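You operate a simulated robot arm through the tools that you are given. There is no shell and no other tool. Be economical: measure what you need, move in short steps, check, and stop when the job is done.

The job below is to be done with a simulated robot arm. You get a single attempt, and the scene is never put back.

JOB
Take the tin marked "WAX 3" from the top of the steel bench and put it on the grey sole there. Then stack the big paint jar that says "white" from the clear top behind the small machines on top of the big paint jar that says "RED". Then stack the small paint jar labelled "brown" from the clear top behind the small machines on top of the small paint jar that says "green". Then fetch the black heel with the largest size on its label from the middle of the steel table and set it on the top shelf of the mould rack. Then fetch the red brush from the steel ledge under the taps and set it on the black tray. Then put one of the brass plugs from the top of the mixing bench on the steel ledge under the taps. Do these in the order given. Set down upright: tin.

It is judged by the outcome, as a careful person would: the job done as asked, and still so three seconds after it is handed in. It fails if anything else is knocked over, pushed out of place, dropped, spilled or broken.

ROBOT AND FRAMES
A 7-joint arm with a fingered hand on a trunk, on a base that drives. Base frame: it is fixed to the floor where the robot stands at the start and does not move with it; the origin is under the middle of the robot, x ahead of it, y to its left, z up; the surface under the hand at the start is at about z = 870. Lengths are in mm, angles in degrees, forces in N, time in s.
Its first joint turns from -115.0 to 115.0 degrees. Places, roughly: big paint jar [-2000, 3500, 1000]; black heel [-2000, 3750, 750]; black tray (17x15x3 cm) [-9500, 5400, 300]; brass plug (3x3x3 cm) [-9500, 5200, 900]; grey sole [750, 250, 1000]; red brush (12x5x9 cm) [-9400, 3500, 800]; small paint jar [-2250, 3500, 1000]; steel ledge under the taps (25x118 cm) [-9360, 3460, 760]; tin [750, 0, 1000]; top shelf of the mould rack [1100, 1900, 1700]. Payload 5 kg.
The TCP is the grasp point between the finger pads, 32 mm short of the fingertips. In the tool frame z runs along the fingers and y along their closing line. The gripper opens to 160 mm. The gripper's body begins 89 mm behind the TCP. The gripper is a hand of 4 fingers: y runs from the thumb to the fingers, the wrist lies at [0, 0, -267] in the tool frame, and closing takes about 1.5 s.
Orientation is that of the tool frame in the base frame, as [roll, pitch, yaw] about the fixed x, y, z axes, in that order (R = Rz(yaw) Ry(pitch) Rx(roll)). With the fingers straight down and closing along the base's y, the tool's x points along the base's -x, its y along +y and its z along -z.

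CONTROLS
- The arm moves only by the tool step_arm. Its argument "deltas" is a list of rows, each a list of 3 entries, a list of its own where there are three numbers: the shift along the tool's x, y, z in mm, then the turn, a rotation vector about the tool's x, y, z in degrees, then the gripper command, from -1 (shut) to 1 (fully open), values between in proportion. In form: [[[tx, ty, tz], [rx, ry, rz], jaw], ...]. A call has 1 to 10 rows; each row shifts and turns the commanded pose from where the row before left it, along the tool's axes as they then stand. Rows are played at 5 a second. More than 50 mm and 8.6 degrees between two rows, or a gripper value outside its range, and nothing of the call is played. A pose out of reach is approached as far as the arm can. The call stops where the force on the tool passes 40 N (or 10 N more than at its start, if that is more) or the arm is blocked; 0.2 s more then pass. Each finger travels about 45 mm/s and halts on what it meets, pressing with about 31 N; the grip force reading is that of the motor and also rises with nothing between the fingers. The clock runs only during rows and for 0.2 s after the last one: add rows that do not move to give the fingers time. The reply holds the time, the measured pose of the TCP, the force on the tool along the base axes, the opening and the grip force, in the units named above and with some noise, with the torque about the TCP (base axes, N m) and any sound that the robot's microphone picked up.
- Cameras (640 x 400 px; columns grow to the right, rows downward): "scene" is now at [25.5, 201.9, 1790.7]; the picture's right is [-0.01, -1.00, 0.00], its down [-0.65, 0.00, -0.76] and it looks along [0.76, -0.00, -0.65] (base axes); focal length 253 px, centre (320, 200). "wrist" rides on the gripper at [80, -4, -114] in the tool frame; the picture's right is [0.05, 1.00, 0.00], its down [-0.82, 0.04, -0.58] and it looks along [-0.58, 0.03, 0.82] (tool axes); focal length 265 px, centre (320, 200).
- grab_frame(camera): a new picture of that camera. The clock stands still meanwhile.
- raise_lower(by): slides the trunk up (or, below 0, down) by that many mm; the arm and the scene camera ride with it, the base frame stays. It gives what a move gives, with no picture.
- drive_base(legs): drives the robot by 1 to 6 legs, each [ahead, turn to the left] in mm and degrees, along the robot's own axes; the way and the turn of a leg run together, so that a leg with both is an arc; at most 1500 mm and 180 degrees a leg. The arm and the cameras ride along, it lands a little off, and it stops where it bumps. It gives what a move gives.
- grasp_type(shape): the hand has 4 fingers and takes this shape, open, in about a second: jaw (thumb against the fingers, like two jaws); tri (thumb and two fingers); tip (a fingertip pinch); poke (one finger out to press); point (the index stretched); flat (the hand flat); cup (the hand cupped); fist (a fist). The gripper value then closes the fingers along that shape, each until it touches; the sizes above hold for jaw. It gives what a move gives, with no picture.
- aim_head(pan, tilt): turns the head with the scene camera to pan (to the left, within 155 degrees either way) and tilt (down, from -29 to 69), counted from straight ahead of the robot. It gives what a move gives.
- point_at(camera, pixels): for up to 12 pixels [column, row] of the newest picture of that camera ("zoom" is the newest enlarged one), the place [x, y, z] in the base frame of the surface seen there, good to about 3 mm. The clock stands still meanwhile.
- close_up(camera, box): a new picture of the part [left, top, right, bottom] of that camera's present view, enlarged. The clock stands still meanwhile.
- close_job(): hands the job in; it is judged then, once.

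Work in short steps. Measure before you move; look again where a grasp or a placing could have gone wrong, and mend it. You have 124 turns and 126 pictures in all, those below and enlarged ones among them. Open the gripper and draw the arm clear of the work before you hand the job in, unless the task says otherwise; then end with one line.

The tools are called after "Call:" as a command line: name --argument value ..., lists and objects as JSON in quotes. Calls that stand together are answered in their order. step_arm: Moves the arm, as the interface text tells. Its arguments: {"type":"object","properties":{"deltas":{"type":"array"}},"required":["deltas"]} The other tools are called the same way: raise_lower (by) slides the trunk up or down; grasp_type (shape) gives the hand a shape; drive_base (legs) drives the base; aim_head (pan, tilt) turns the head that bears the scene camera; grab_frame (camera) takes a picture; point_at (camera, pixels) gives the place of the surface under pixels of a picture; close_up (camera, box) takes an enlarged picture of a part of a camera's view; close_job () hands the job in.

At the start:

```text
time_s: 0.0
eef_pos: [736.9, -13.0, 1108.6]
orientation: [-179.9, 0.0, -179.9]
contact_force: [0.4, 0.1, -0.3]
moment: [0.03, -0.03, -0.01]
opening: 159.9
grip_force: 0.0
shape: jaw
trunk travel left (down, up): [-625.0, 365.0]
robot x, y, heading: [1.0, -0.6, 0.2]
head pan, tilt: [-0.3, 40.8]
```

scene: 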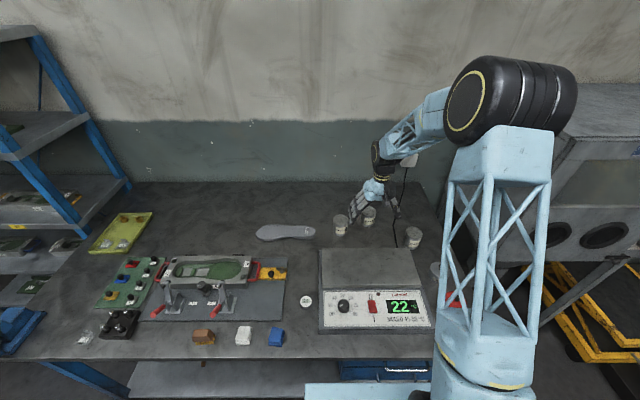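
wrist: 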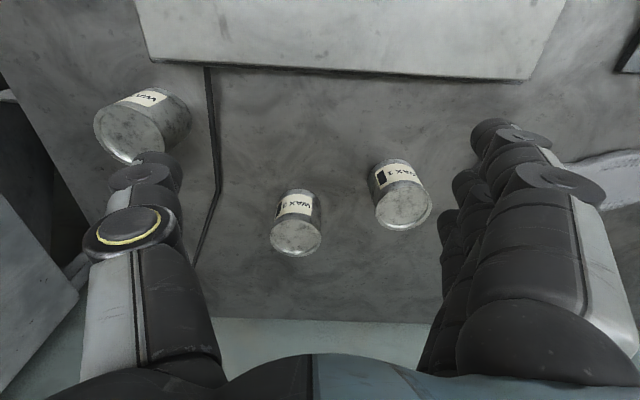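

The wrist picture shows three tins at about (145,125), (297,222), (400,195). I enlarge to read the labels.

Call:
close_up --camera "wrist" --box '[80, 70, 450, 270]'

Call:
close_up --camera "scene" --box '[240, 180, 440, 305]'

```text
1.73 times, centred on (265, 170) of wrist
```

zoom: 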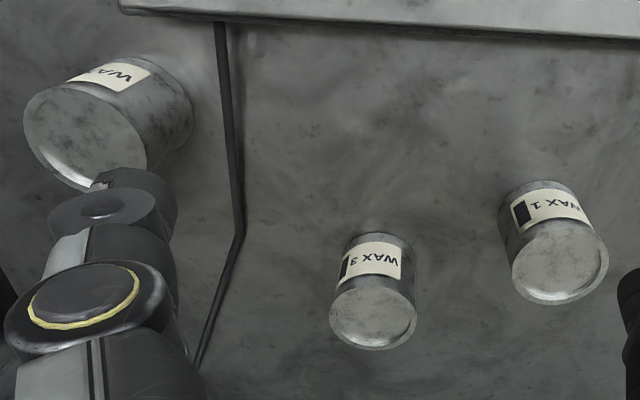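

```text
3.20 times, centred on (340, 242) of scene
```

zoom: 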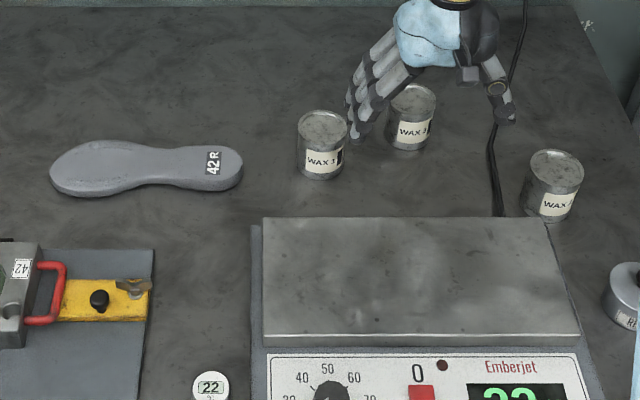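

WAX 3 is the middle tin (wrist (297,240), zoom (413,98)). I measure it, its neighbour and the sole.

Call:
point_at --camera "zoom" --pixels '[[413, 98], [413, 130], [323, 126], [556, 168], [60, 165], [140, 165], [100, 160], [185, 165], [238, 165], [145, 148], [145, 185], [413, 165]]'

Call:
point_at --camera "wrist" --pixels '[[297, 240], [272, 240], [322, 240], [297, 256], [297, 222], [404, 208]]'

```text
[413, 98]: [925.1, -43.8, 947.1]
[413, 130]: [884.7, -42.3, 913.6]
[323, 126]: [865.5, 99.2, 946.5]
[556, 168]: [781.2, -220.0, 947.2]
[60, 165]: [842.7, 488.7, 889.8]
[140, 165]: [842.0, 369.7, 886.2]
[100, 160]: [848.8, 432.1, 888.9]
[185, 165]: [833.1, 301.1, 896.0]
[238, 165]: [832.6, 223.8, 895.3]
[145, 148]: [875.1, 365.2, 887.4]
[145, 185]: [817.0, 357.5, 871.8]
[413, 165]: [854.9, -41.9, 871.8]
```

```text
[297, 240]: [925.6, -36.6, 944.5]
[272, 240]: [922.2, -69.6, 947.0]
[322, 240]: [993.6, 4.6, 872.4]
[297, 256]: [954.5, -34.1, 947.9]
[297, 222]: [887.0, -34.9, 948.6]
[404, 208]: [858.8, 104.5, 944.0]
```

WAX 3 is centred near (922,-40), top z 947, 76 tall. I move over it with a narrower opening.

Call:
step_arm --deltas '[[[-46, -7, 0], [0, 0, 0], 0.5], [[-46, -7, 0], [0, 0, 0], 0.5], [[-46, -7, 0], [0, 0, 0], 0.5], [[-46, -6, 0], [0, 0, 0], 0.5], [[0, 0, 40], [0, 0, 0], 0.5], [[0, 0, 30], [0, 0, 0], 0.5], [[0, 0, 0], [0, 0, 0], 0.5]]'

Call:
grab_frame --camera "wrist"

```text
time_s: 1.6
eef_pos: [920.1, -41.5, 1035.1]
orientation: [-179.9, 0.0, 180.0]
contact_force: [-0.1, 0.0, -0.1]
moment: [0.0, 0.03, -0.02]
opening: 120.4
grip_force: 0.1
shape: jaw
trunk travel left (down, up): [-625.0, 365.0]
robot x, y, heading: [4.4, 0.4, -0.2]
head pan, tilt: [-0.3, 40.8]
```

```text
121 pictures are left
```

wrist: 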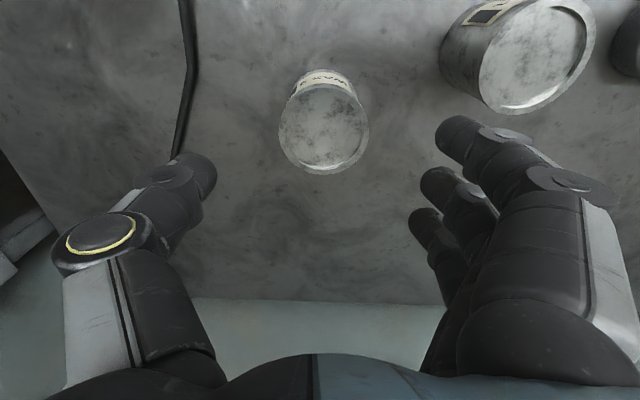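

The tin top is at about (325,128); I check its centre.

Call:
point_at --camera "wrist" --pixels '[[286, 128], [362, 128], [324, 88], [324, 168], [324, 128], [480, 60]]'

```text
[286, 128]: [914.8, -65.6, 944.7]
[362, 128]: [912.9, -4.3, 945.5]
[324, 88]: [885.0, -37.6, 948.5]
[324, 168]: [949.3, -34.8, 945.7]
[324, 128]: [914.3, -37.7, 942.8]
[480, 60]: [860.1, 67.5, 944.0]
```

Centre is about (917,-36). I shift a little, go down to z≈912 and close.

Call:
step_arm --deltas '[[[3, 6, 30], [0, 0, 0], 0.5], [[0, 0, 35], [0, 0, 0], 0.5], [[0, 0, 35], [0, 0, 0], 0.5], [[0, 0, 23], [0, 0, 0], 0.5], [[0, 0, 0], [0, 0, 0], -0.5], [[0, 0, 0], [0, 0, 0], -0.6], [[0, 0, 0], [0, 0, 0], -0.6], [[0, 0, 0], [0, 0, 0], -0.6], [[0, 0, 0], [0, 0, 0], -0.6], [[0, 0, 0], [0, 0, 0], -0.6]]'

```text
time_s: 3.8
eef_pos: [919.8, -35.3, 914.2]
orientation: [180.0, 0.0, 180.0]
contact_force: [-0.1, 0.2, -0.4]
moment: [0.01, 0.04, 0.03]
opening: 56.0
grip_force: 31.1
shape: jaw
trunk travel left (down, up): [-625.0, 365.0]
robot x, y, heading: [3.5, -0.9, -0.0]
head pan, tilt: [-0.3, 40.8]
```

It grips at 56 mm. I lift it and take a scene picture of the sole.

Call:
step_arm --deltas '[[[0, 0, -30], [0, 0, 0], -0.7], [[0, 0, -40], [0, 0, 0], -0.7], [[0, 0, -40], [0, 0, 0], -0.7]]'

Call:
close_up --camera "scene" --box '[240, 180, 440, 305]'

Call:
point_at --camera "zoom" --pixels '[[125, 150], [125, 160], [125, 170], [125, 180], [90, 150], [90, 180], [75, 165], [150, 165], [215, 152], [215, 180], [215, 165], [195, 165]]'

```text
time_s: 4.6
eef_pos: [915.3, -35.2, 1024.8]
orientation: [180.0, 0.0, -180.0]
contact_force: [-0.1, 0.6, -2.7]
moment: [0.01, -0.02, -0.01]
opening: 56.0
grip_force: 30.7
shape: jaw
trunk travel left (down, up): [-625.0, 365.0]
robot x, y, heading: [-1.3, -0.6, 0.1]
head pan, tilt: [-0.3, 40.8]
```

```text
3.20 times, centred on (340, 242) of scene
```

zoom: 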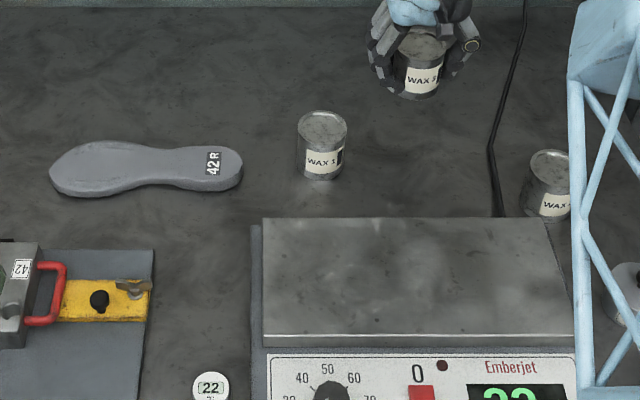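

```text
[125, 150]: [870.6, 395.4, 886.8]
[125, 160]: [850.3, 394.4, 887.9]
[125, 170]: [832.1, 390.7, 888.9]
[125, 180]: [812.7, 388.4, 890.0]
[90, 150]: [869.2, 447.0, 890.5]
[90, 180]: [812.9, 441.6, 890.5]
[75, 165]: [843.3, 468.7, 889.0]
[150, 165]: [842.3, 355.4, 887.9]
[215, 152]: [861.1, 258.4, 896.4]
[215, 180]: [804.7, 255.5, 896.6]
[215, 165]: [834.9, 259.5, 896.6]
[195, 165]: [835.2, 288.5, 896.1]
```

The forepart is flat at z≈889 around (842,412). I carry the tin there.

Call:
step_arm --deltas '[[[8, 45, 0], [0, 0, 0], -0.7], [[8, 45, 0], [0, 0, 0], -0.7], [[8, 45, 0], [0, 0, 0], -0.7], [[8, 45, 0], [0, 0, 0], -0.7], [[8, 45, 0], [0, 0, 0], -0.7], [[8, 45, 0], [0, 0, 0], -0.7], [[8, 45, 0], [0, 0, 0], -0.7], [[8, 45, 0], [0, 0, 0], -0.7], [[8, 45, 0], [0, 0, 0], -0.7], [[3, 43, 0], [0, 0, 0], -0.7]]'

Call:
step_arm --deltas '[[[0, 0, 40], [0, 0, 0], -0.7], [[0, 0, 25], [0, 0, 0], -0.7], [[0, 0, 15], [0, 0, 0], -0.7]]'

Call:
grab_frame --camera "scene"

```text
time_s: 6.8
eef_pos: [841.8, 413.8, 1025.8]
orientation: [-179.9, -0.1, -180.0]
contact_force: [0.2, 0.1, -3.3]
moment: [0.0, 0.01, -0.02]
opening: 56.0
grip_force: 30.6
shape: jaw
trunk travel left (down, up): [-625.0, 365.0]
robot x, y, heading: [-1.7, 2.5, 0.1]
head pan, tilt: [-0.3, 40.8]
```

```text
time_s: 7.6
eef_pos: [843.2, 414.6, 945.7]
orientation: [-180.0, 0.0, 179.9]
contact_force: [-0.4, 0.3, -3.4]
moment: [-0.03, -0.01, -0.01]
opening: 55.7
grip_force: 31.1
shape: jaw
trunk travel left (down, up): [-625.0, 365.0]
robot x, y, heading: [3.6, 0.3, 0.2]
head pan, tilt: [-0.3, 40.8]
```

```text
119 pictures are left
```

scene: 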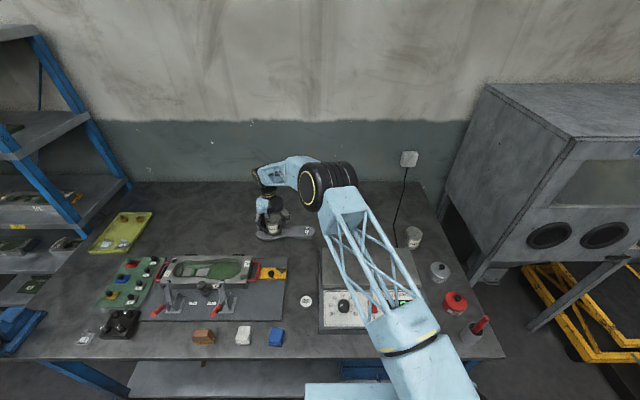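

All well over the forepart. I lower in small steps until contact.

Call:
step_arm --deltas '[[[0, 0, 8], [0, 0, 0], -0.7], [[0, 0, 3], [0, 0, 0], -0.7], [[0, 0, 2], [0, 0, 0], -0.7]]'

```text
time_s: 8.4
eef_pos: [842.1, 413.6, 932.7]
orientation: [180.0, 0.0, -180.0]
contact_force: [-0.6, -0.9, -1.1]
moment: [0.06, 0.01, -0.04]
opening: 55.9
grip_force: 30.6
shape: jaw
trunk travel left (down, up): [-625.0, 365.0]
robot x, y, heading: [0.0, 1.0, -0.0]
head pan, tilt: [-0.3, 40.8]
```

Weight is partly taken (-1.1 N). One more mm, then I open gently and draw up.

Call:
step_arm --deltas '[[[0, 0, 1], [0, 0, 0], -0.7], [[0, 0, 0], [0, 0, 0], -0.2], [[0, 0, 0], [0, 0, 0], 0.1], [[0, 0, 0], [0, 0, 0], 0.4], [[0, 0, 0], [0, 0, 0], 0.4], [[0, 0, -30], [0, 0, 0], 0.4], [[0, 0, -45], [0, 0, 0], 0.4], [[0, 0, -45], [0, 0, 0], 0.4], [[0, 0, -45], [0, 0, 0], 0.4]]'

Call:
close_up --camera "scene" --box '[200, 150, 440, 300]'

```text
time_s: 10.4
eef_pos: [843.1, 412.4, 1097.7]
orientation: [180.0, 0.1, -179.9]
contact_force: [0.6, -0.5, 0.4]
moment: [-0.01, -0.03, 0.03]
opening: 111.3
grip_force: 0.0
shape: jaw
trunk travel left (down, up): [-625.0, 365.0]
robot x, y, heading: [-0.3, -2.3, 0.1]
head pan, tilt: [-0.3, 40.8]
```

```text
2.67 times, centred on (320, 225) of scene
```

zoom: 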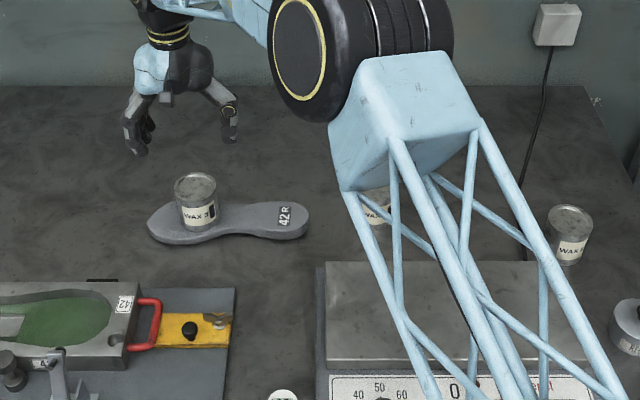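

The tin stands on the sole. I raise and pull in the arm, then look around with the head.

Call:
step_arm --deltas '[[[0, 0, -48], [0, 0, 0], 0.4], [[0, 0, -48], [0, 0, 0], 0.4], [[30, -38, 0], [0, 0, 0], 0.4], [[30, -38, 0], [0, 0, 0], 0.4], [[30, -38, 0], [0, 0, 0], 0.4], [[30, -38, 0], [0, 0, 0], 0.4], [[30, -38, 0], [0, 0, 0], 0.4], [[30, -38, 0], [0, 0, 0], 0.4], [[30, -38, 0], [0, 0, 0], 0.4], [[30, -38, 0], [0, 0, 0], 0.4]]'

Call:
aim_head --pan 120 --tilt 20

Call:
grab_frame --camera "scene"

Call:
aim_head --pan 60 --tilt 20

Call:
grab_frame --camera "scene"

Call:
aim_head --pan 154 --tilt 20

Call:
grab_frame --camera "scene"

```text
time_s: 12.6
eef_pos: [605.1, 108.8, 1191.6]
orientation: [-180.0, 0.1, -179.9]
contact_force: [-0.4, 0.0, 1.5]
moment: [-0.01, -0.01, 0.01]
opening: 111.6
grip_force: 0.1
shape: jaw
trunk travel left (down, up): [-625.0, 365.0]
robot x, y, heading: [2.1, -3.6, -0.2]
head pan, tilt: [-0.3, 40.8]
```

```text
time_s: 14.6
eef_pos: [605.8, 109.3, 1192.1]
orientation: [-180.0, 0.0, 180.0]
contact_force: [0.6, -0.2, 0.7]
moment: [-0.02, -0.03, 0.0]
opening: 111.6
grip_force: 0.0
shape: jaw
trunk travel left (down, up): [-625.0, 365.0]
robot x, y, heading: [1.6, -1.5, 0.0]
head pan, tilt: [120.0, 20.0]
```

```text
117 pictures are left
```

scene: 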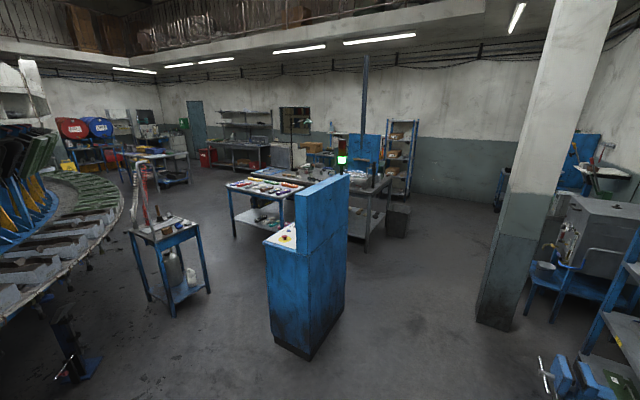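

```text
time_s: 15.9
eef_pos: [605.7, 109.5, 1191.8]
orientation: [-180.0, 0.0, 180.0]
contact_force: [0.4, -0.8, 1.4]
moment: [0.01, -0.01, -0.02]
opening: 111.7
grip_force: 0.1
shape: jaw
trunk travel left (down, up): [-625.0, 365.0]
robot x, y, heading: [1.1, 0.1, -0.1]
head pan, tilt: [60.0, 20.0]
```

```text
116 pictures are left
```

scene: 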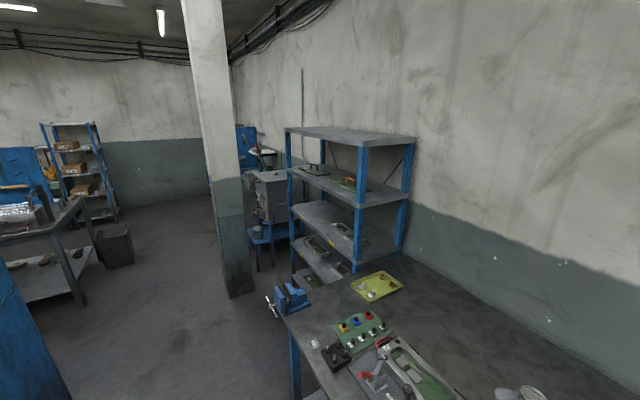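

```text
time_s: 17.6
eef_pos: [606.2, 110.2, 1191.9]
orientation: [-180.0, 0.0, -180.0]
contact_force: [-0.6, -0.1, -0.4]
moment: [-0.01, 0.01, -0.03]
opening: 111.9
grip_force: 0.0
shape: jaw
trunk travel left (down, up): [-625.0, 365.0]
robot x, y, heading: [1.5, 0.5, 0.0]
head pan, tilt: [154.0, 20.0]
```

```text
115 pictures are left
```

scene: 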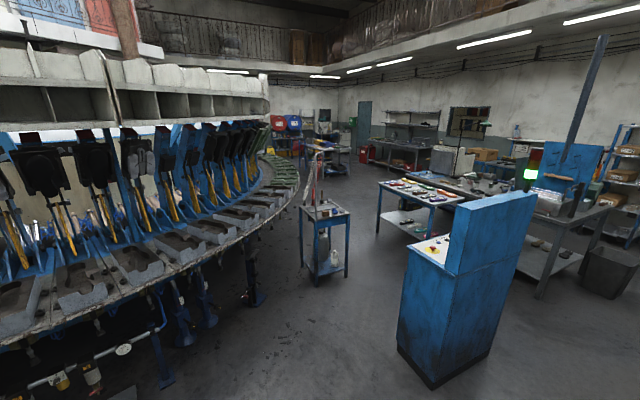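

I map the obstacles: trolley, control cabinet, paint table, long steel table.

Call:
point_at --camera "scene" --pixels '[[432, 388], [398, 345], [490, 345], [332, 285], [310, 276], [378, 182], [430, 240], [436, 207], [500, 225], [600, 212], [540, 295], [420, 190]]'

Call:
close_up --camera "scene" --box '[360, 130, 640, 305]'

Call:
close_up --camera "scene" --box '[260, 100, 500, 250]'

```text
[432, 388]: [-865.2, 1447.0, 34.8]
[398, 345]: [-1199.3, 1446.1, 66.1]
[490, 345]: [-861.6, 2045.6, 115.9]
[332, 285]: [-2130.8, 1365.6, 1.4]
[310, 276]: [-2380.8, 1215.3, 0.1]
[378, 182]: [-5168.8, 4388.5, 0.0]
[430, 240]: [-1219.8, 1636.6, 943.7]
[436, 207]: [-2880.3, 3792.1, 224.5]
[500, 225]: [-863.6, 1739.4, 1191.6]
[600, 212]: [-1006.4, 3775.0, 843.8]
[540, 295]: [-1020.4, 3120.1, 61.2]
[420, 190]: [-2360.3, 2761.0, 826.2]
```

```text
2.29 times, centred on (500, 218) of scene
```

zoom: 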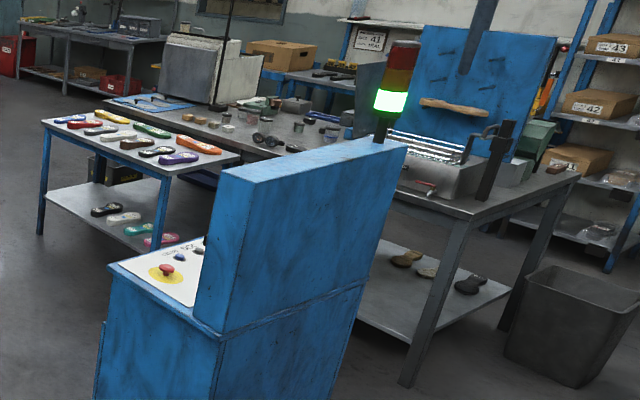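

```text
2.67 times, centred on (380, 175) of scene
```

zoom: 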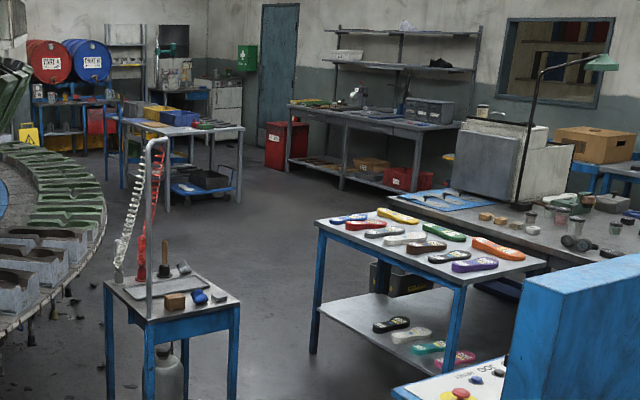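

The long steel table (x -1000…-3500, y≈3100–3800) has the jars on it. I turn left and look at the path between the cabinet and pillar.

Call:
drive_base --legs '[[-150, 0], [0, 95]]'

Call:
aim_head --pan 0 --tilt 25

Call:
grab_frame --camera "scene"

```text
time_s: 23.1
eef_pos: [-288.3, 597.9, 1190.4]
orientation: [-180.0, 0.0, -87.1]
contact_force: [0.5, 0.1, -0.2]
moment: [0.04, -0.02, -0.02]
opening: 111.9
grip_force: 0.0
shape: jaw
trunk travel left (down, up): [-625.0, 365.0]
robot x, y, heading: [-148.9, -1.9, 93.0]
head pan, tilt: [154.0, 20.0]
```

```text
time_s: 25.5
eef_pos: [-289.3, 599.1, 1192.1]
orientation: [180.0, 0.0, -87.1]
contact_force: [0.1, 0.0, -1.2]
moment: [0.03, 0.01, -0.02]
opening: 111.6
grip_force: 0.1
shape: jaw
trunk travel left (down, up): [-625.0, 365.0]
robot x, y, heading: [-146.7, -3.3, 92.8]
head pan, tilt: [0.0, 25.0]
```

```text
112 pictures are left
```

scene: 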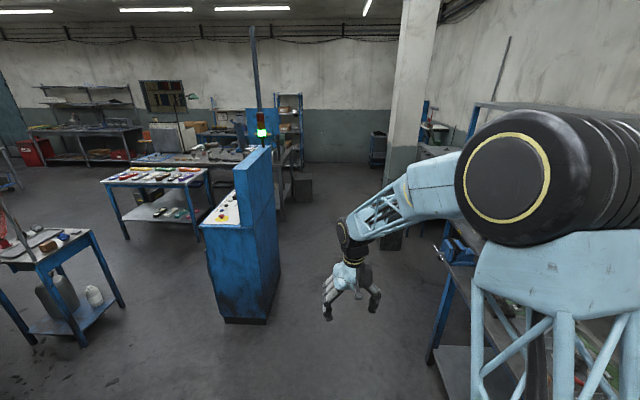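

I measure table ends, bin, pillar, and bench end.

Call:
point_at --camera "scene" --pixels '[[280, 222], [266, 322], [310, 200], [385, 248], [430, 360], [290, 195], [300, 140], [370, 165], [320, 300], [340, 180], [135, 160], [290, 150]]'

Call:
close_up --camera "scene" --box '[100, 80, 420, 280]'

```text
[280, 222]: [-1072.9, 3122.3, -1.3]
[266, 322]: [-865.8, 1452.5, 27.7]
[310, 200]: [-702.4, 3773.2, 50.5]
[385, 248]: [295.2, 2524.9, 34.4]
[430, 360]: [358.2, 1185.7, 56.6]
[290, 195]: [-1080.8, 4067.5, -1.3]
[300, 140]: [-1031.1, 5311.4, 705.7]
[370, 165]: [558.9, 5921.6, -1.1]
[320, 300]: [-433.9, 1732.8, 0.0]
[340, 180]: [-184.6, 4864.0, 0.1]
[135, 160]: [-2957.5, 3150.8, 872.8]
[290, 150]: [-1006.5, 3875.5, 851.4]
```

```text
2.00 times, centred on (260, 180) of scene
```

zoom: 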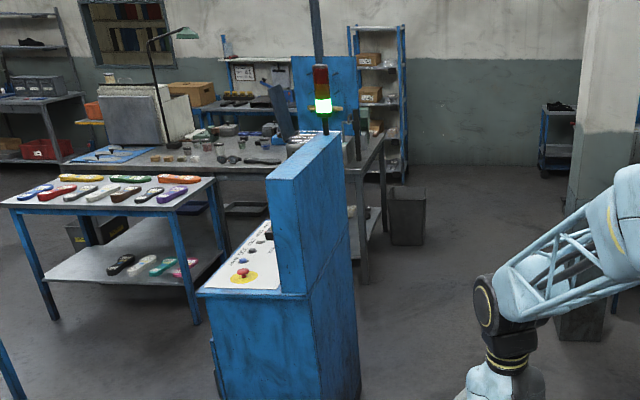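

The lane x≈-700…295 is clear. I drive straight ahead past the table's end, then turn to look at its rear side.

Call:
drive_base --legs '[[1500, 0], [1500, 0], [1450, 0], [0, 87]]'

Call:
grab_frame --camera "scene"

```text
time_s: 50.7
eef_pos: [-840.9, 4389.1, 1190.4]
orientation: [-180.0, 0.1, -3.8]
contact_force: [1.2, 0.0, 0.4]
moment: [0.02, -0.01, 0.02]
opening: 111.8
grip_force: 0.0
shape: jaw
trunk travel left (down, up): [-625.0, 365.0]
robot x, y, heading: [-227.8, 4455.9, 176.0]
head pan, tilt: [0.0, 25.0]
```

```text
110 pictures are left
```

scene: 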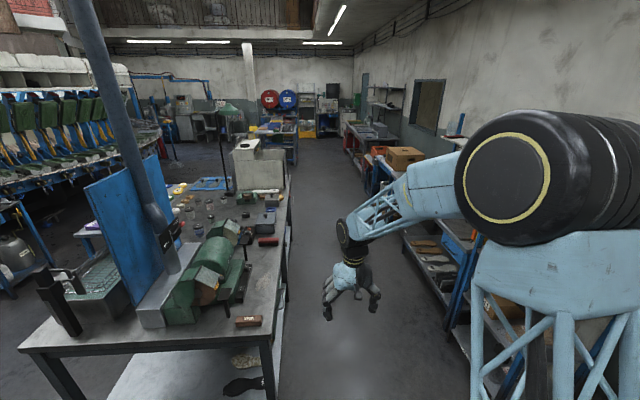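

The rear aisle is open. I zoom in on the jars and measure aisle edges.

Call:
point_at --camera "scene" --pixels '[[280, 330], [290, 200], [275, 350], [403, 235], [450, 340], [320, 250], [350, 140], [250, 150], [230, 210], [205, 205], [190, 245], [268, 372]]'

Call:
close_up --camera "scene" --box '[160, 160, 320, 260]'

```text
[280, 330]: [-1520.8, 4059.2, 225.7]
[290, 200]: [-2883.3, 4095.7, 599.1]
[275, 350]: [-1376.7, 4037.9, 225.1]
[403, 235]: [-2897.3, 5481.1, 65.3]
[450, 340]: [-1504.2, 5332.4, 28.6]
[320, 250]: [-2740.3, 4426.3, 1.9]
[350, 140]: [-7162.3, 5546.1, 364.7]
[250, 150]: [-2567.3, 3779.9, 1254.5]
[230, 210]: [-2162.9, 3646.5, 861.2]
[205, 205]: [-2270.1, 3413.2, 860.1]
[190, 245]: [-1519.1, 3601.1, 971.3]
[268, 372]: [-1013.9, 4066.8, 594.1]
```

```text
4.00 times, centred on (240, 210) of scene
```

zoom: 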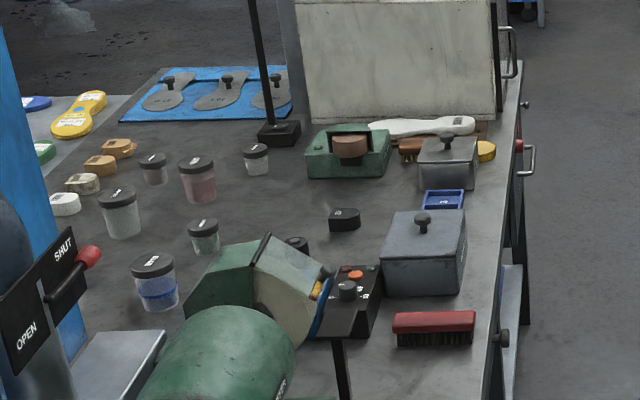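

Jars are visible, plus black heels near (345,218). I measure jar positions.

Call:
point_at --camera "zoom" --pixels '[[120, 195], [197, 163], [153, 160], [255, 150], [203, 225], [153, 264], [345, 213], [295, 243], [120, 235], [440, 150], [420, 228], [345, 150]]'

Call:
point_at --camera "scene" --pixels '[[240, 235], [246, 240]]'

```text
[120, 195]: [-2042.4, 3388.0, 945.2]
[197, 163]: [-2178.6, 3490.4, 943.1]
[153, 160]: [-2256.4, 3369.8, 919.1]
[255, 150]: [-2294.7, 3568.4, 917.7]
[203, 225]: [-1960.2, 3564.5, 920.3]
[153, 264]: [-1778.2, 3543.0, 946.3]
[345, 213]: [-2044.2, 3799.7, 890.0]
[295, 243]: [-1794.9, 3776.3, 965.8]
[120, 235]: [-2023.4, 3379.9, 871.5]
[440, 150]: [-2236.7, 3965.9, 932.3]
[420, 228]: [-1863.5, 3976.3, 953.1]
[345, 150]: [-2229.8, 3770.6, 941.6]
```

```text
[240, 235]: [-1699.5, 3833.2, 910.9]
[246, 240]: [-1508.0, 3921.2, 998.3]
```

Jars: big at (-2042,3388), (-2178,3490), (-1778,3543); small at (-2256,3370), (-2295,3568), (-1960,3565). I drive along the aisle to x≈-2080 and face the table.

Call:
drive_base --legs '[[950, 4], [900, 0], [0, 90]]'

Call:
aim_head --pan 0 --tilt 45

Call:
grab_frame --camera "scene"

```text
time_s: 64.2
eef_pos: [-1977.6, 3885.2, 1192.5]
orientation: [180.0, 0.0, 90.3]
contact_force: [0.9, 0.4, -0.7]
moment: [-0.01, 0.02, -0.03]
opening: 111.9
grip_force: 0.0
shape: jaw
trunk travel left (down, up): [-625.0, 365.0]
robot x, y, heading: [-2090.6, 4492.7, -89.8]
head pan, tilt: [0.0, 25.0]
```

```text
time_s: 65.0
eef_pos: [-1976.7, 3885.3, 1191.7]
orientation: [180.0, 0.1, 90.4]
contact_force: [0.0, 0.0, -0.6]
moment: [-0.01, 0.03, 0.01]
opening: 111.8
grip_force: 0.1
shape: jaw
trunk travel left (down, up): [-625.0, 365.0]
robot x, y, heading: [-2089.8, 4494.5, -89.6]
head pan, tilt: [0.0, 45.0]
```

```text
108 pictures are left
```

scene: 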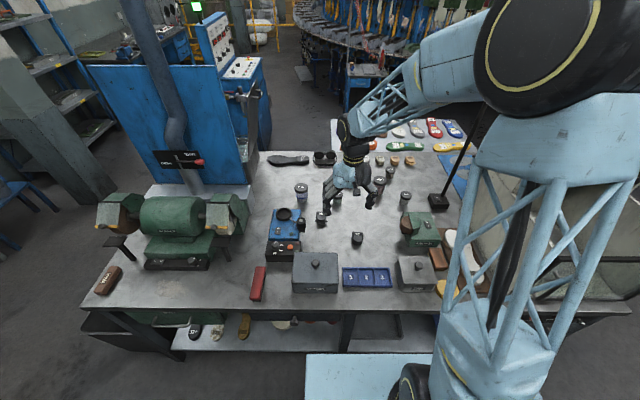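

I zoom on the jars for labels and measure edges.

Call:
close_up --camera "scene" --box '[250, 140, 460, 271]'

Call:
grab_frame --camera "wrist"

Call:
point_at --camera "scene" --pixels '[[308, 357], [425, 357], [250, 308], [400, 312], [300, 350], [220, 350], [440, 205]]'

```text
3.05 times, centred on (355, 206) of scene
```

zoom: 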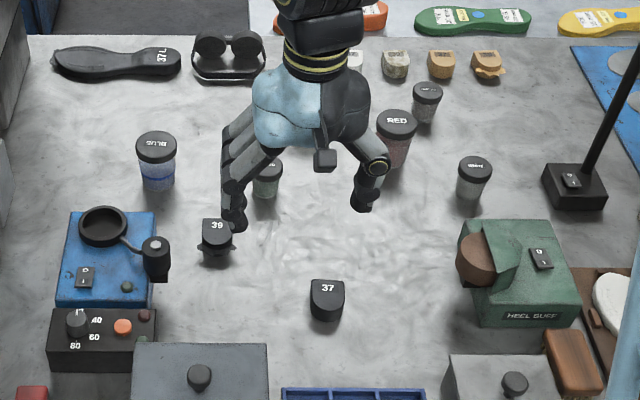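

```text
106 pictures are left
```

wrist: 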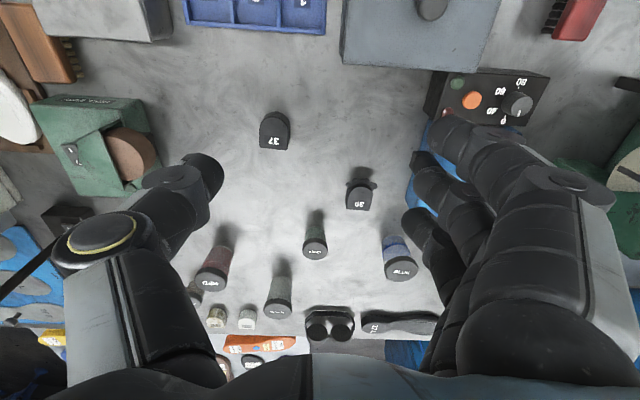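

```text
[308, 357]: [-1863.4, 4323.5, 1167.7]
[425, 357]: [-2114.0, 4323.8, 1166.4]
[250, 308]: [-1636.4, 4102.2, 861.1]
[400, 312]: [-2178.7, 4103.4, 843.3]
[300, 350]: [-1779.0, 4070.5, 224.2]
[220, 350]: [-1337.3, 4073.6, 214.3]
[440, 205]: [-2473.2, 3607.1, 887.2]
```

Heels show 37 and 39 so far; the hand hides some things. I swing the arm to the left for a clear view.

Call:
step_arm --deltas '[[[10, 45, -20], [0, 0, 0], 0.4], [[10, 45, -20], [0, 0, 0], 0.4], [[10, 45, -20], [0, 0, 0], 0.4], [[10, 45, -20], [0, 0, 0], 0.4], [[10, 45, -20], [0, 0, 0], 0.4], [[0, 45, 0], [0, 0, 0], 0.4], [[0, 45, 0], [0, 0, 0], 0.4], [[0, 45, 0], [0, 0, 0], 0.4]]'

Call:
close_up --camera "scene" --box '[290, 140, 450, 240]'

```text
refused: row 1 steps farther than a row can; nothing moved
```

```text
4.00 times, centred on (370, 190) of scene
```

zoom: 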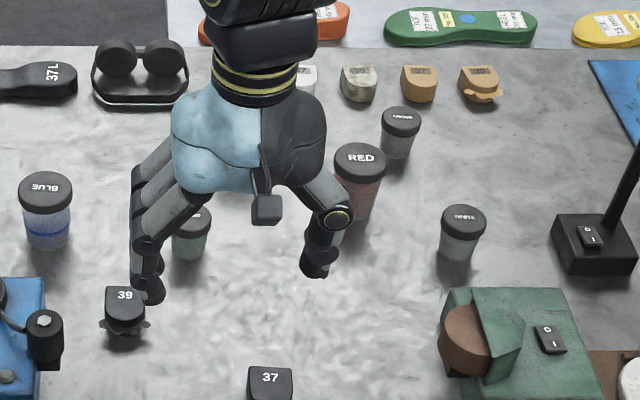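

Step was too long per row; I redo it with smaller rows, aiming for a clear view.

Call:
step_arm --deltas '[[[10, 40, -15], [0, 0, 0], 0.4], [[10, 40, -15], [0, 0, 0], 0.4], [[10, 40, -15], [0, 0, 0], 0.4], [[10, 40, -15], [0, 0, 0], 0.4], [[10, 40, -15], [0, 0, 0], 0.4], [[0, 45, 0], [0, 0, 0], 0.4], [[0, 45, 0], [0, 0, 0], 0.4], [[0, 45, 0], [0, 0, 0], 0.4]]'

Call:
close_up --camera "scene" --box '[290, 140, 450, 240]'

```text
time_s: 66.8
eef_pos: [-1641.7, 3940.2, 1267.0]
orientation: [-179.9, -0.1, 90.4]
contact_force: [0.6, -0.5, 0.1]
moment: [0.04, 0.07, 0.0]
opening: 111.7
grip_force: 0.1
shape: jaw
trunk travel left (down, up): [-625.0, 365.0]
robot x, y, heading: [-2092.5, 4490.2, -89.6]
head pan, tilt: [0.0, 45.0]
```

```text
4.00 times, centred on (370, 190) of scene
```

zoom: 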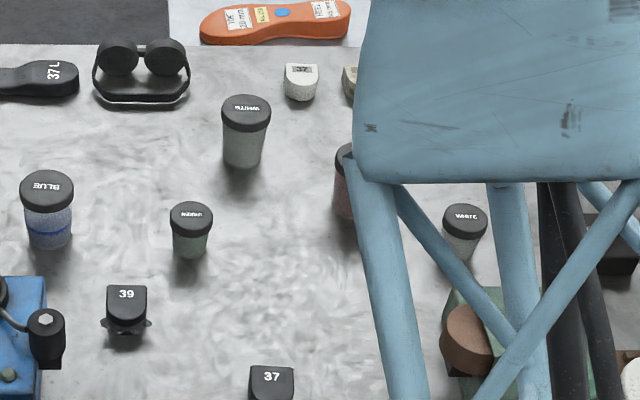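

White big jar, green small jar, heels 37 and 39 clear. I measure their centres.

Call:
point_at --camera "zoom" --pixels '[[246, 108], [222, 112], [270, 112], [192, 217], [172, 215], [212, 215], [47, 188], [126, 300], [126, 320], [465, 218], [244, 165], [190, 255]]'

```text
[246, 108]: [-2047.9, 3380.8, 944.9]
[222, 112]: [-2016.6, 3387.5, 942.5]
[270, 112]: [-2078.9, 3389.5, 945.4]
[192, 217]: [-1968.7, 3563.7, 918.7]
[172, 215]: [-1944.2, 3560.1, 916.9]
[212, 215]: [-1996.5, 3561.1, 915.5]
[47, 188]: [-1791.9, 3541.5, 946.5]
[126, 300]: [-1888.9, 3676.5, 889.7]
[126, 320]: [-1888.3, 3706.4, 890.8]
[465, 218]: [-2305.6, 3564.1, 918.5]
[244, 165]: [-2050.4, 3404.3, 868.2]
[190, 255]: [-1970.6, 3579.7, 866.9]
```

I edge the base 75 mm closer, and bring the arm back to the centre with a 24° outward tilt begun.

Call:
drive_base --legs '[[75, 0]]'

Call:
step_arm --deltas '[[[-5, -45, 0], [0, 0, 0], 0.4], [[-5, -45, 0], [0, 0, 0], 0.4], [[-5, -45, 0], [0, 0, 0], 0.4], [[-5, -45, 0], [0, 0, 0], 0.4], [[-5, -45, 0], [0, 0, 0], 0.4], [[-5, -45, 0], [0, 0, 0], 0.4], [[-5, -45, 0], [0, 0, 0], 0.4], [[-5, -45, 0], [0, 0, 0], 0.4]]'

```text
time_s: 67.8
eef_pos: [-1643.6, 3864.8, 1268.3]
orientation: [-179.8, -0.1, 90.3]
contact_force: [0.1, -0.9, -0.4]
moment: [0.06, 0.01, -0.01]
opening: 111.6
grip_force: 0.1
shape: jaw
trunk travel left (down, up): [-625.0, 365.0]
robot x, y, heading: [-2089.9, 4416.1, -89.6]
head pan, tilt: [0.0, 45.0]
```

```text
time_s: 69.6
eef_pos: [-2004.5, 3824.6, 1270.3]
orientation: [180.0, -0.1, 90.3]
contact_force: [-0.1, 0.0, 0.2]
moment: [-0.01, -0.03, 0.02]
opening: 111.8
grip_force: 0.0
shape: jaw
trunk travel left (down, up): [-625.0, 365.0]
robot x, y, heading: [-2092.4, 4413.9, -89.6]
head pan, tilt: [0.0, 45.0]
```

I tilt 24° outward, then move to above the white jar in small steps.

Call:
step_arm --deltas '[[[0, 0, 0], [0, -8, 0], 0.4], [[0, 0, 0], [0, -8, 0], 0.4], [[0, 0, 0], [0, -8, 0], 0.4], [[-32, -4.4, 37], [0, 0, 0], 0.4], [[-32, -4.4, 37], [0, 0, 0], 0.4], [[-32, -4.4, 37], [0, 0, 0], 0.4], [[-32, -4.4, 37], [0, 0, 0], 0.4], [[-32, -4.4, 37], [0, 0, 0], 0.4], [[-32, -4.4, 37], [0, 0, 0], 0.4], [[-32, -4.4, 37], [0, 0, 0], 0.4]]'

Call:
step_arm --deltas '[[[-32, -4.4, 37], [0, 0, 0], 0.4], [[-32, -4.4, 37], [0, 0, 0], 0.4], [[-32, -4.4, 37], [0, 0, 0], 0.4], [[0, 0, 0], [0, 0, 0], 0.4]]'

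Call:
grab_frame --camera "wrist"

Call:
point_at --camera "wrist" --pixels '[[320, 200], [320, 150], [320, 130], [300, 130], [340, 130], [320, 110]]'

```text
time_s: 71.8
eef_pos: [-2034.6, 3513.2, 1123.8]
orientation: [180.0, 23.9, 90.2]
contact_force: [0.3, -0.2, -0.4]
moment: [-0.01, -0.01, 0.0]
opening: 111.7
grip_force: 0.0
shape: jaw
trunk travel left (down, up): [-625.0, 365.0]
robot x, y, heading: [-2090.8, 4415.0, -89.7]
head pan, tilt: [0.0, 45.0]
```

```text
time_s: 72.8
eef_pos: [-2043.4, 3382.0, 1057.2]
orientation: [179.9, 24.0, 90.4]
contact_force: [0.1, 0.0, -0.3]
moment: [-0.03, -0.02, 0.02]
opening: 111.6
grip_force: 0.1
shape: jaw
trunk travel left (down, up): [-625.0, 365.0]
robot x, y, heading: [-2092.6, 4416.8, -89.5]
head pan, tilt: [0.0, 45.0]
```

```text
103 pictures are left
```

wrist: 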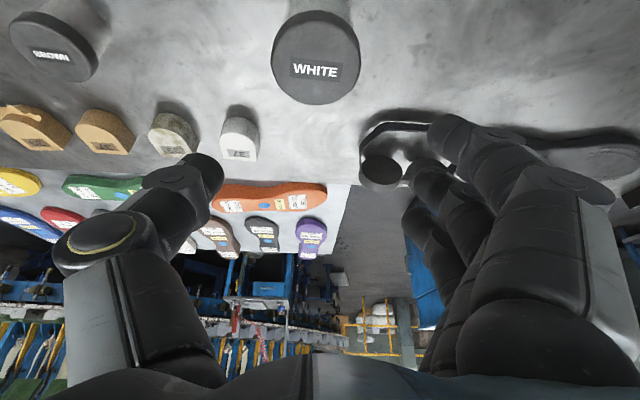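

```text
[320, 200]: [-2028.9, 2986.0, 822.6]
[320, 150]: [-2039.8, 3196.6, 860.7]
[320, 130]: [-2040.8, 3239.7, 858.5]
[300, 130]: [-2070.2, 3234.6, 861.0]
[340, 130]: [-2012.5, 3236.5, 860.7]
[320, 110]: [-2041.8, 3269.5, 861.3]
```

The WHITE lid is at (316,57), BROWN at (52,45). I measure both.

Call:
point_at --camera "wrist" --pixels '[[316, 57], [275, 57], [357, 57], [316, 15], [316, 98], [52, 45], [30, 45], [88, 45]]'

```text
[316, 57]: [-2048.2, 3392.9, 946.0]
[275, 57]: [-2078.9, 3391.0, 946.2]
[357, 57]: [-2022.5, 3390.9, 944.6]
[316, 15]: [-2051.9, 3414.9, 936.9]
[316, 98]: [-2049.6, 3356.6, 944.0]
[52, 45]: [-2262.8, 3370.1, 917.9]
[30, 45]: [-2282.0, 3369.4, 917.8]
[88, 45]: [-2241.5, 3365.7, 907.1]
```

White's axis is (-2050,3386). I descend vertically to z≈915 and close.

Call:
step_arm --deltas '[[[15.4, -6, 32], [0, 0, 0], 0.4], [[15.4, 0, 32], [0, 0, 0], 0.4], [[15.4, 0, 32], [0, 0, 0], 0.4], [[15.4, 0, 32], [0, 0, 0], 0.4], [[0, 0, 0], [0, 0, 0], -0.3], [[0, 0, 0], [0, 0, 0], -0.6], [[0, 0, 0], [0, 0, 0], -0.6], [[0, 0, 0], [0, 0, 0], -0.6], [[0, 0, 0], [0, 0, 0], -0.6]]'

Call:
grab_frame --camera "wrist"

```text
time_s: 74.8
eef_pos: [-2050.2, 3387.7, 918.3]
orientation: [-180.0, 24.0, 90.3]
contact_force: [-0.2, -0.2, 0.5]
moment: [0.03, -0.01, 0.02]
opening: 46.4
grip_force: 24.5
shape: jaw
trunk travel left (down, up): [-625.0, 365.0]
robot x, y, heading: [-2088.8, 4419.2, -89.5]
head pan, tilt: [0.0, 45.0]
```

```text
102 pictures are left
```

wrist: 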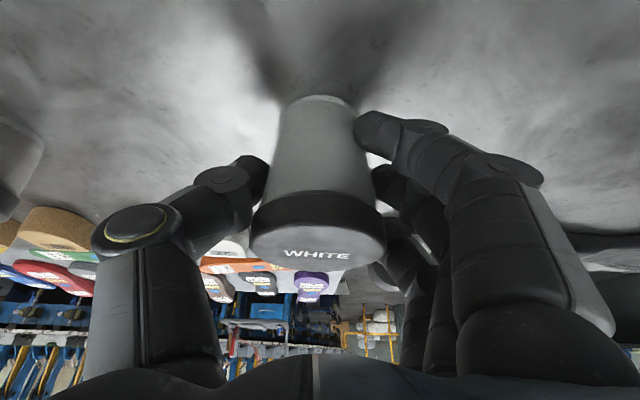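

I let the grip firm up, then lift vertically by 120 mm.

Call:
step_arm --deltas '[[[0, 0, 0], [0, 0, 0], -0.7], [[0, 0, 0], [0, 0, 0], -0.7], [[-4, 0, -9], [0, 0, 0], -0.7], [[-12.2, 0, -27.4], [0, 0, 0], -0.7], [[-16.3, 0, -36.5], [0, 0, 0], -0.7], [[-16.3, 0, -36.5], [0, 0, 0], -0.7], [[0, 0, 0], [0, 0, 0], -0.7]]'

Call:
close_up --camera "scene" --box '[290, 100, 450, 200]'

Call:
grab_frame --camera "wrist"

```text
time_s: 76.4
eef_pos: [-2053.5, 3385.9, 1037.9]
orientation: [-179.9, 24.0, 90.3]
contact_force: [-0.2, 0.0, -2.0]
moment: [0.03, -0.01, 0.01]
opening: 46.4
grip_force: 31.1
shape: jaw
trunk travel left (down, up): [-625.0, 365.0]
robot x, y, heading: [-2088.0, 4417.1, -89.8]
head pan, tilt: [0.0, 45.0]
```

```text
4.00 times, centred on (370, 150) of scene
```

zoom: 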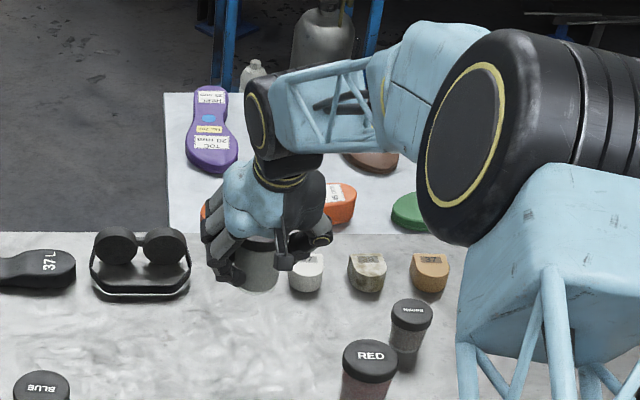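

```text
100 pictures are left
```

wrist: 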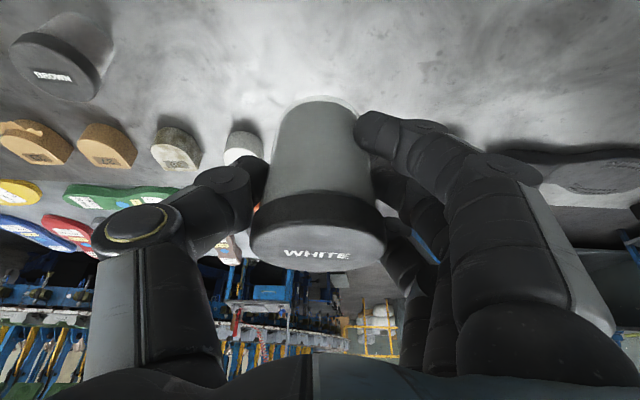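

Held firmly and unrotated. I measure the held lid and the RED lid.

Call:
point_at --camera "wrist" --pixels '[[318, 240], [255, 235], [382, 235], [318, 268], [285, 150], [355, 150]]'

Call:
point_at --camera "zoom" --pixels '[[345, 360], [395, 360], [370, 343], [370, 378], [370, 360], [392, 310], [430, 310], [411, 302]]'

```text
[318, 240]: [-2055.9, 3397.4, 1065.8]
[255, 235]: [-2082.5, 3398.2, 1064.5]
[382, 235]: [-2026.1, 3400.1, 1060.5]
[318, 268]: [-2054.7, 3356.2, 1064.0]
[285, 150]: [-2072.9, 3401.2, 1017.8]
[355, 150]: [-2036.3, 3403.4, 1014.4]
```

```text
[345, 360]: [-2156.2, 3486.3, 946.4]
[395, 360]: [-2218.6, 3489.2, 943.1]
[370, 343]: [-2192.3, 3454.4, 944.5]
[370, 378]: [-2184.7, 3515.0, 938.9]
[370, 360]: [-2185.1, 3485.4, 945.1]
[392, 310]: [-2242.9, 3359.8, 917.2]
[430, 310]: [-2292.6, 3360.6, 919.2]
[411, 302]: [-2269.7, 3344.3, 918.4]
```

Held jar axis ≈(-2054,3387); RED axis ≈(-2186,3486). I move over RED and compare.

Call:
step_arm --deltas '[[[22.6, -33, -10], [0, 0, 0], -0.7], [[22.6, -33, -10], [0, 0, 0], -0.7], [[22.6, -33, -10], [0, 0, 0], -0.7], [[22.6, -32, -10], [0, 0, 0], -0.7], [[0, 0, 0], [0, 0, 0], -0.7]]'

Call:
close_up --camera "scene" --box '[310, 120, 470, 220]'

Call:
grab_frame --camera "wrist"

```text
time_s: 77.6
eef_pos: [-2184.4, 3483.4, 1040.2]
orientation: [-179.9, 24.0, 90.3]
contact_force: [-0.1, 0.2, -1.3]
moment: [-0.01, 0.03, 0.02]
opening: 46.3
grip_force: 31.0
shape: jaw
trunk travel left (down, up): [-625.0, 365.0]
robot x, y, heading: [-2091.8, 4415.1, -89.9]
head pan, tilt: [0.0, 45.0]
```

```text
4.00 times, centred on (390, 170) of scene
```

zoom: 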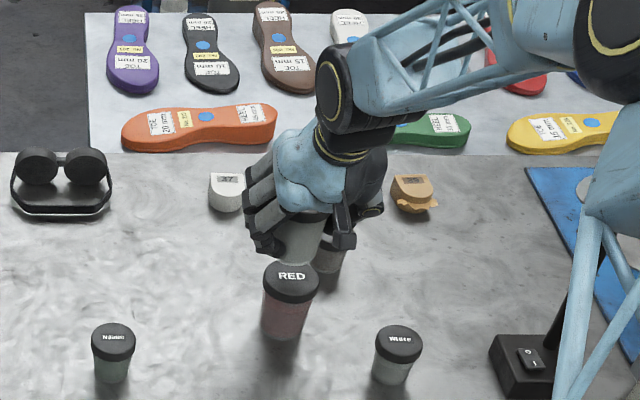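

```text
98 pictures are left
```

wrist: 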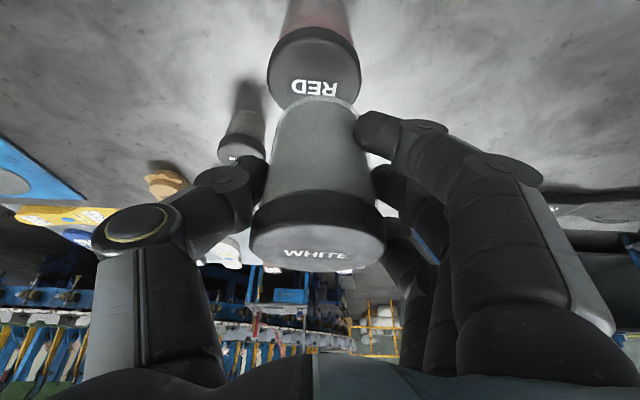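

I measure RED's lid edges and the held jar from the wrist and scene.

Call:
point_at --camera "wrist" --pixels '[[272, 70], [357, 70], [314, 45], [314, 75], [260, 235], [378, 235], [318, 266], [285, 90], [345, 90], [280, 140], [360, 140]]'

Call:
point_at --camera "zoom" --pixels '[[264, 280], [318, 280], [291, 296], [290, 275], [290, 240], [316, 240], [282, 240]]'

```text
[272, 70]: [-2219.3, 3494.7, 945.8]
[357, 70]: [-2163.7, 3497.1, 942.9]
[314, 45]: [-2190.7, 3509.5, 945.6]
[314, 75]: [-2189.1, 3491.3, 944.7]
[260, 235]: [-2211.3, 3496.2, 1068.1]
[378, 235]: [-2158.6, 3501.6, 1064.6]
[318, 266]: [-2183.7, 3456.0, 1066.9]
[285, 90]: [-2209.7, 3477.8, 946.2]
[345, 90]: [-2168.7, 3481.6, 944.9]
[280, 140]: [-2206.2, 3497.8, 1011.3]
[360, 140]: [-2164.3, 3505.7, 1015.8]
```

```text
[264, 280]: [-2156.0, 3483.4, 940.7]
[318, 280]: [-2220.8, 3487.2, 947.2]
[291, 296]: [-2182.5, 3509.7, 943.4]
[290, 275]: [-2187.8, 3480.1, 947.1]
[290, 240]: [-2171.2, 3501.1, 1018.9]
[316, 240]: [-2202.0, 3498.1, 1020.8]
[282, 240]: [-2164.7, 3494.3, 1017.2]
```

Only an x shift of −4.5 is needed. I lower to just above contact (TCP z≈1005), then in small steps.

Call:
step_arm --deltas '[[[0, -4.5, 0], [0, 0, 0], -0.7], [[6.1, 0, 13.7], [0, 0, 0], -0.7], [[4.9, 0, 11], [0, 0, 0], -0.7], [[2, 0, 4.6], [0, 0, 0], -0.7], [[0, 0, 0], [0, 0, 0], -0.7]]'

Call:
step_arm --deltas '[[[0.8, 0, 1.8], [0, 0, 0], -0.7], [[0.8, 0, 1.8], [0, 0, 0], -0.7], [[0, 0, 0], [0, 0, 0], -0.7]]'

Call:
close_up --camera "scene" --box '[310, 120, 470, 220]'

```text
time_s: 78.8
eef_pos: [-2187.1, 3484.1, 1006.9]
orientation: [-180.0, 24.0, 90.5]
contact_force: [0.0, 0.2, -2.5]
moment: [0.01, 0.01, 0.0]
opening: 45.9
grip_force: 30.6
shape: jaw
trunk travel left (down, up): [-625.0, 365.0]
robot x, y, heading: [-2093.0, 4419.4, -89.7]
head pan, tilt: [0.0, 45.0]
```

```text
time_s: 79.6
eef_pos: [-2188.7, 3481.9, 1003.1]
orientation: [-180.0, 24.0, 90.3]
contact_force: [-0.1, 0.0, -0.2]
moment: [0.05, 0.0, 0.02]
opening: 46.1
grip_force: 31.2
shape: jaw
trunk travel left (down, up): [-625.0, 365.0]
robot x, y, heading: [-2088.8, 4415.2, -89.8]
head pan, tilt: [0.0, 45.0]
```

```text
4.00 times, centred on (390, 170) of scene
```

zoom: 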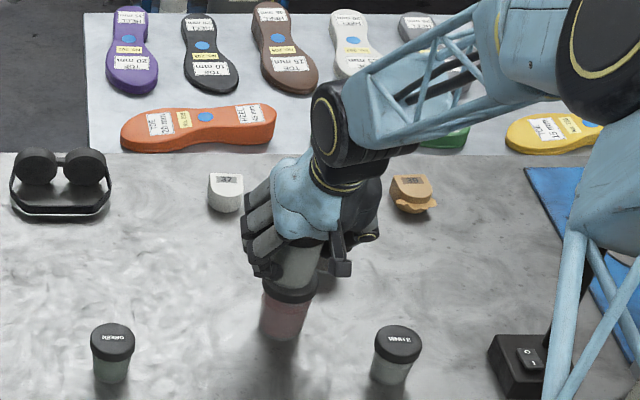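

Contact made. I look closely at the alignment before letting go.

Call:
close_up --camera "scene" --box '[360, 165, 408, 210]'

Call:
grab_frame --camera "wrist"

```text
8.89 times, centred on (384, 188) of scene
```

zoom: 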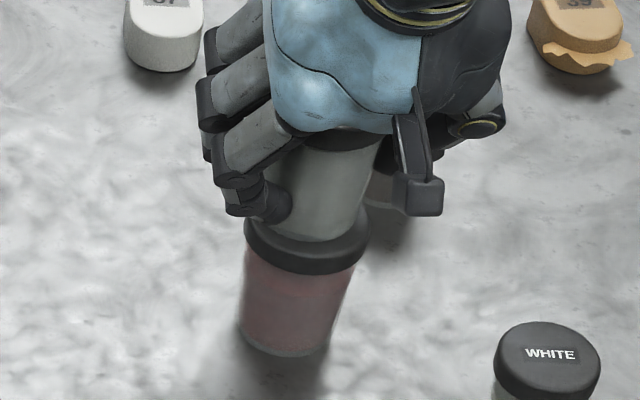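

```text
95 pictures are left
```

wrist: 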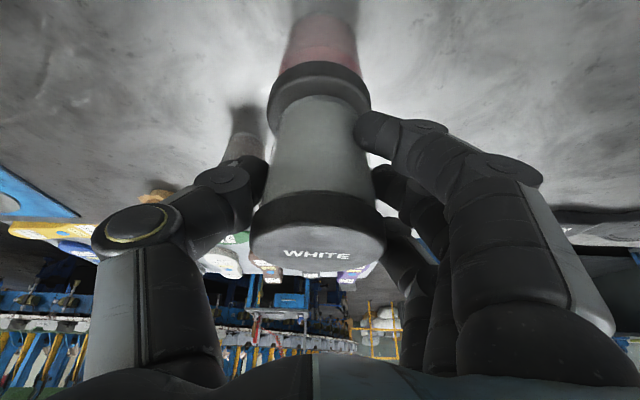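

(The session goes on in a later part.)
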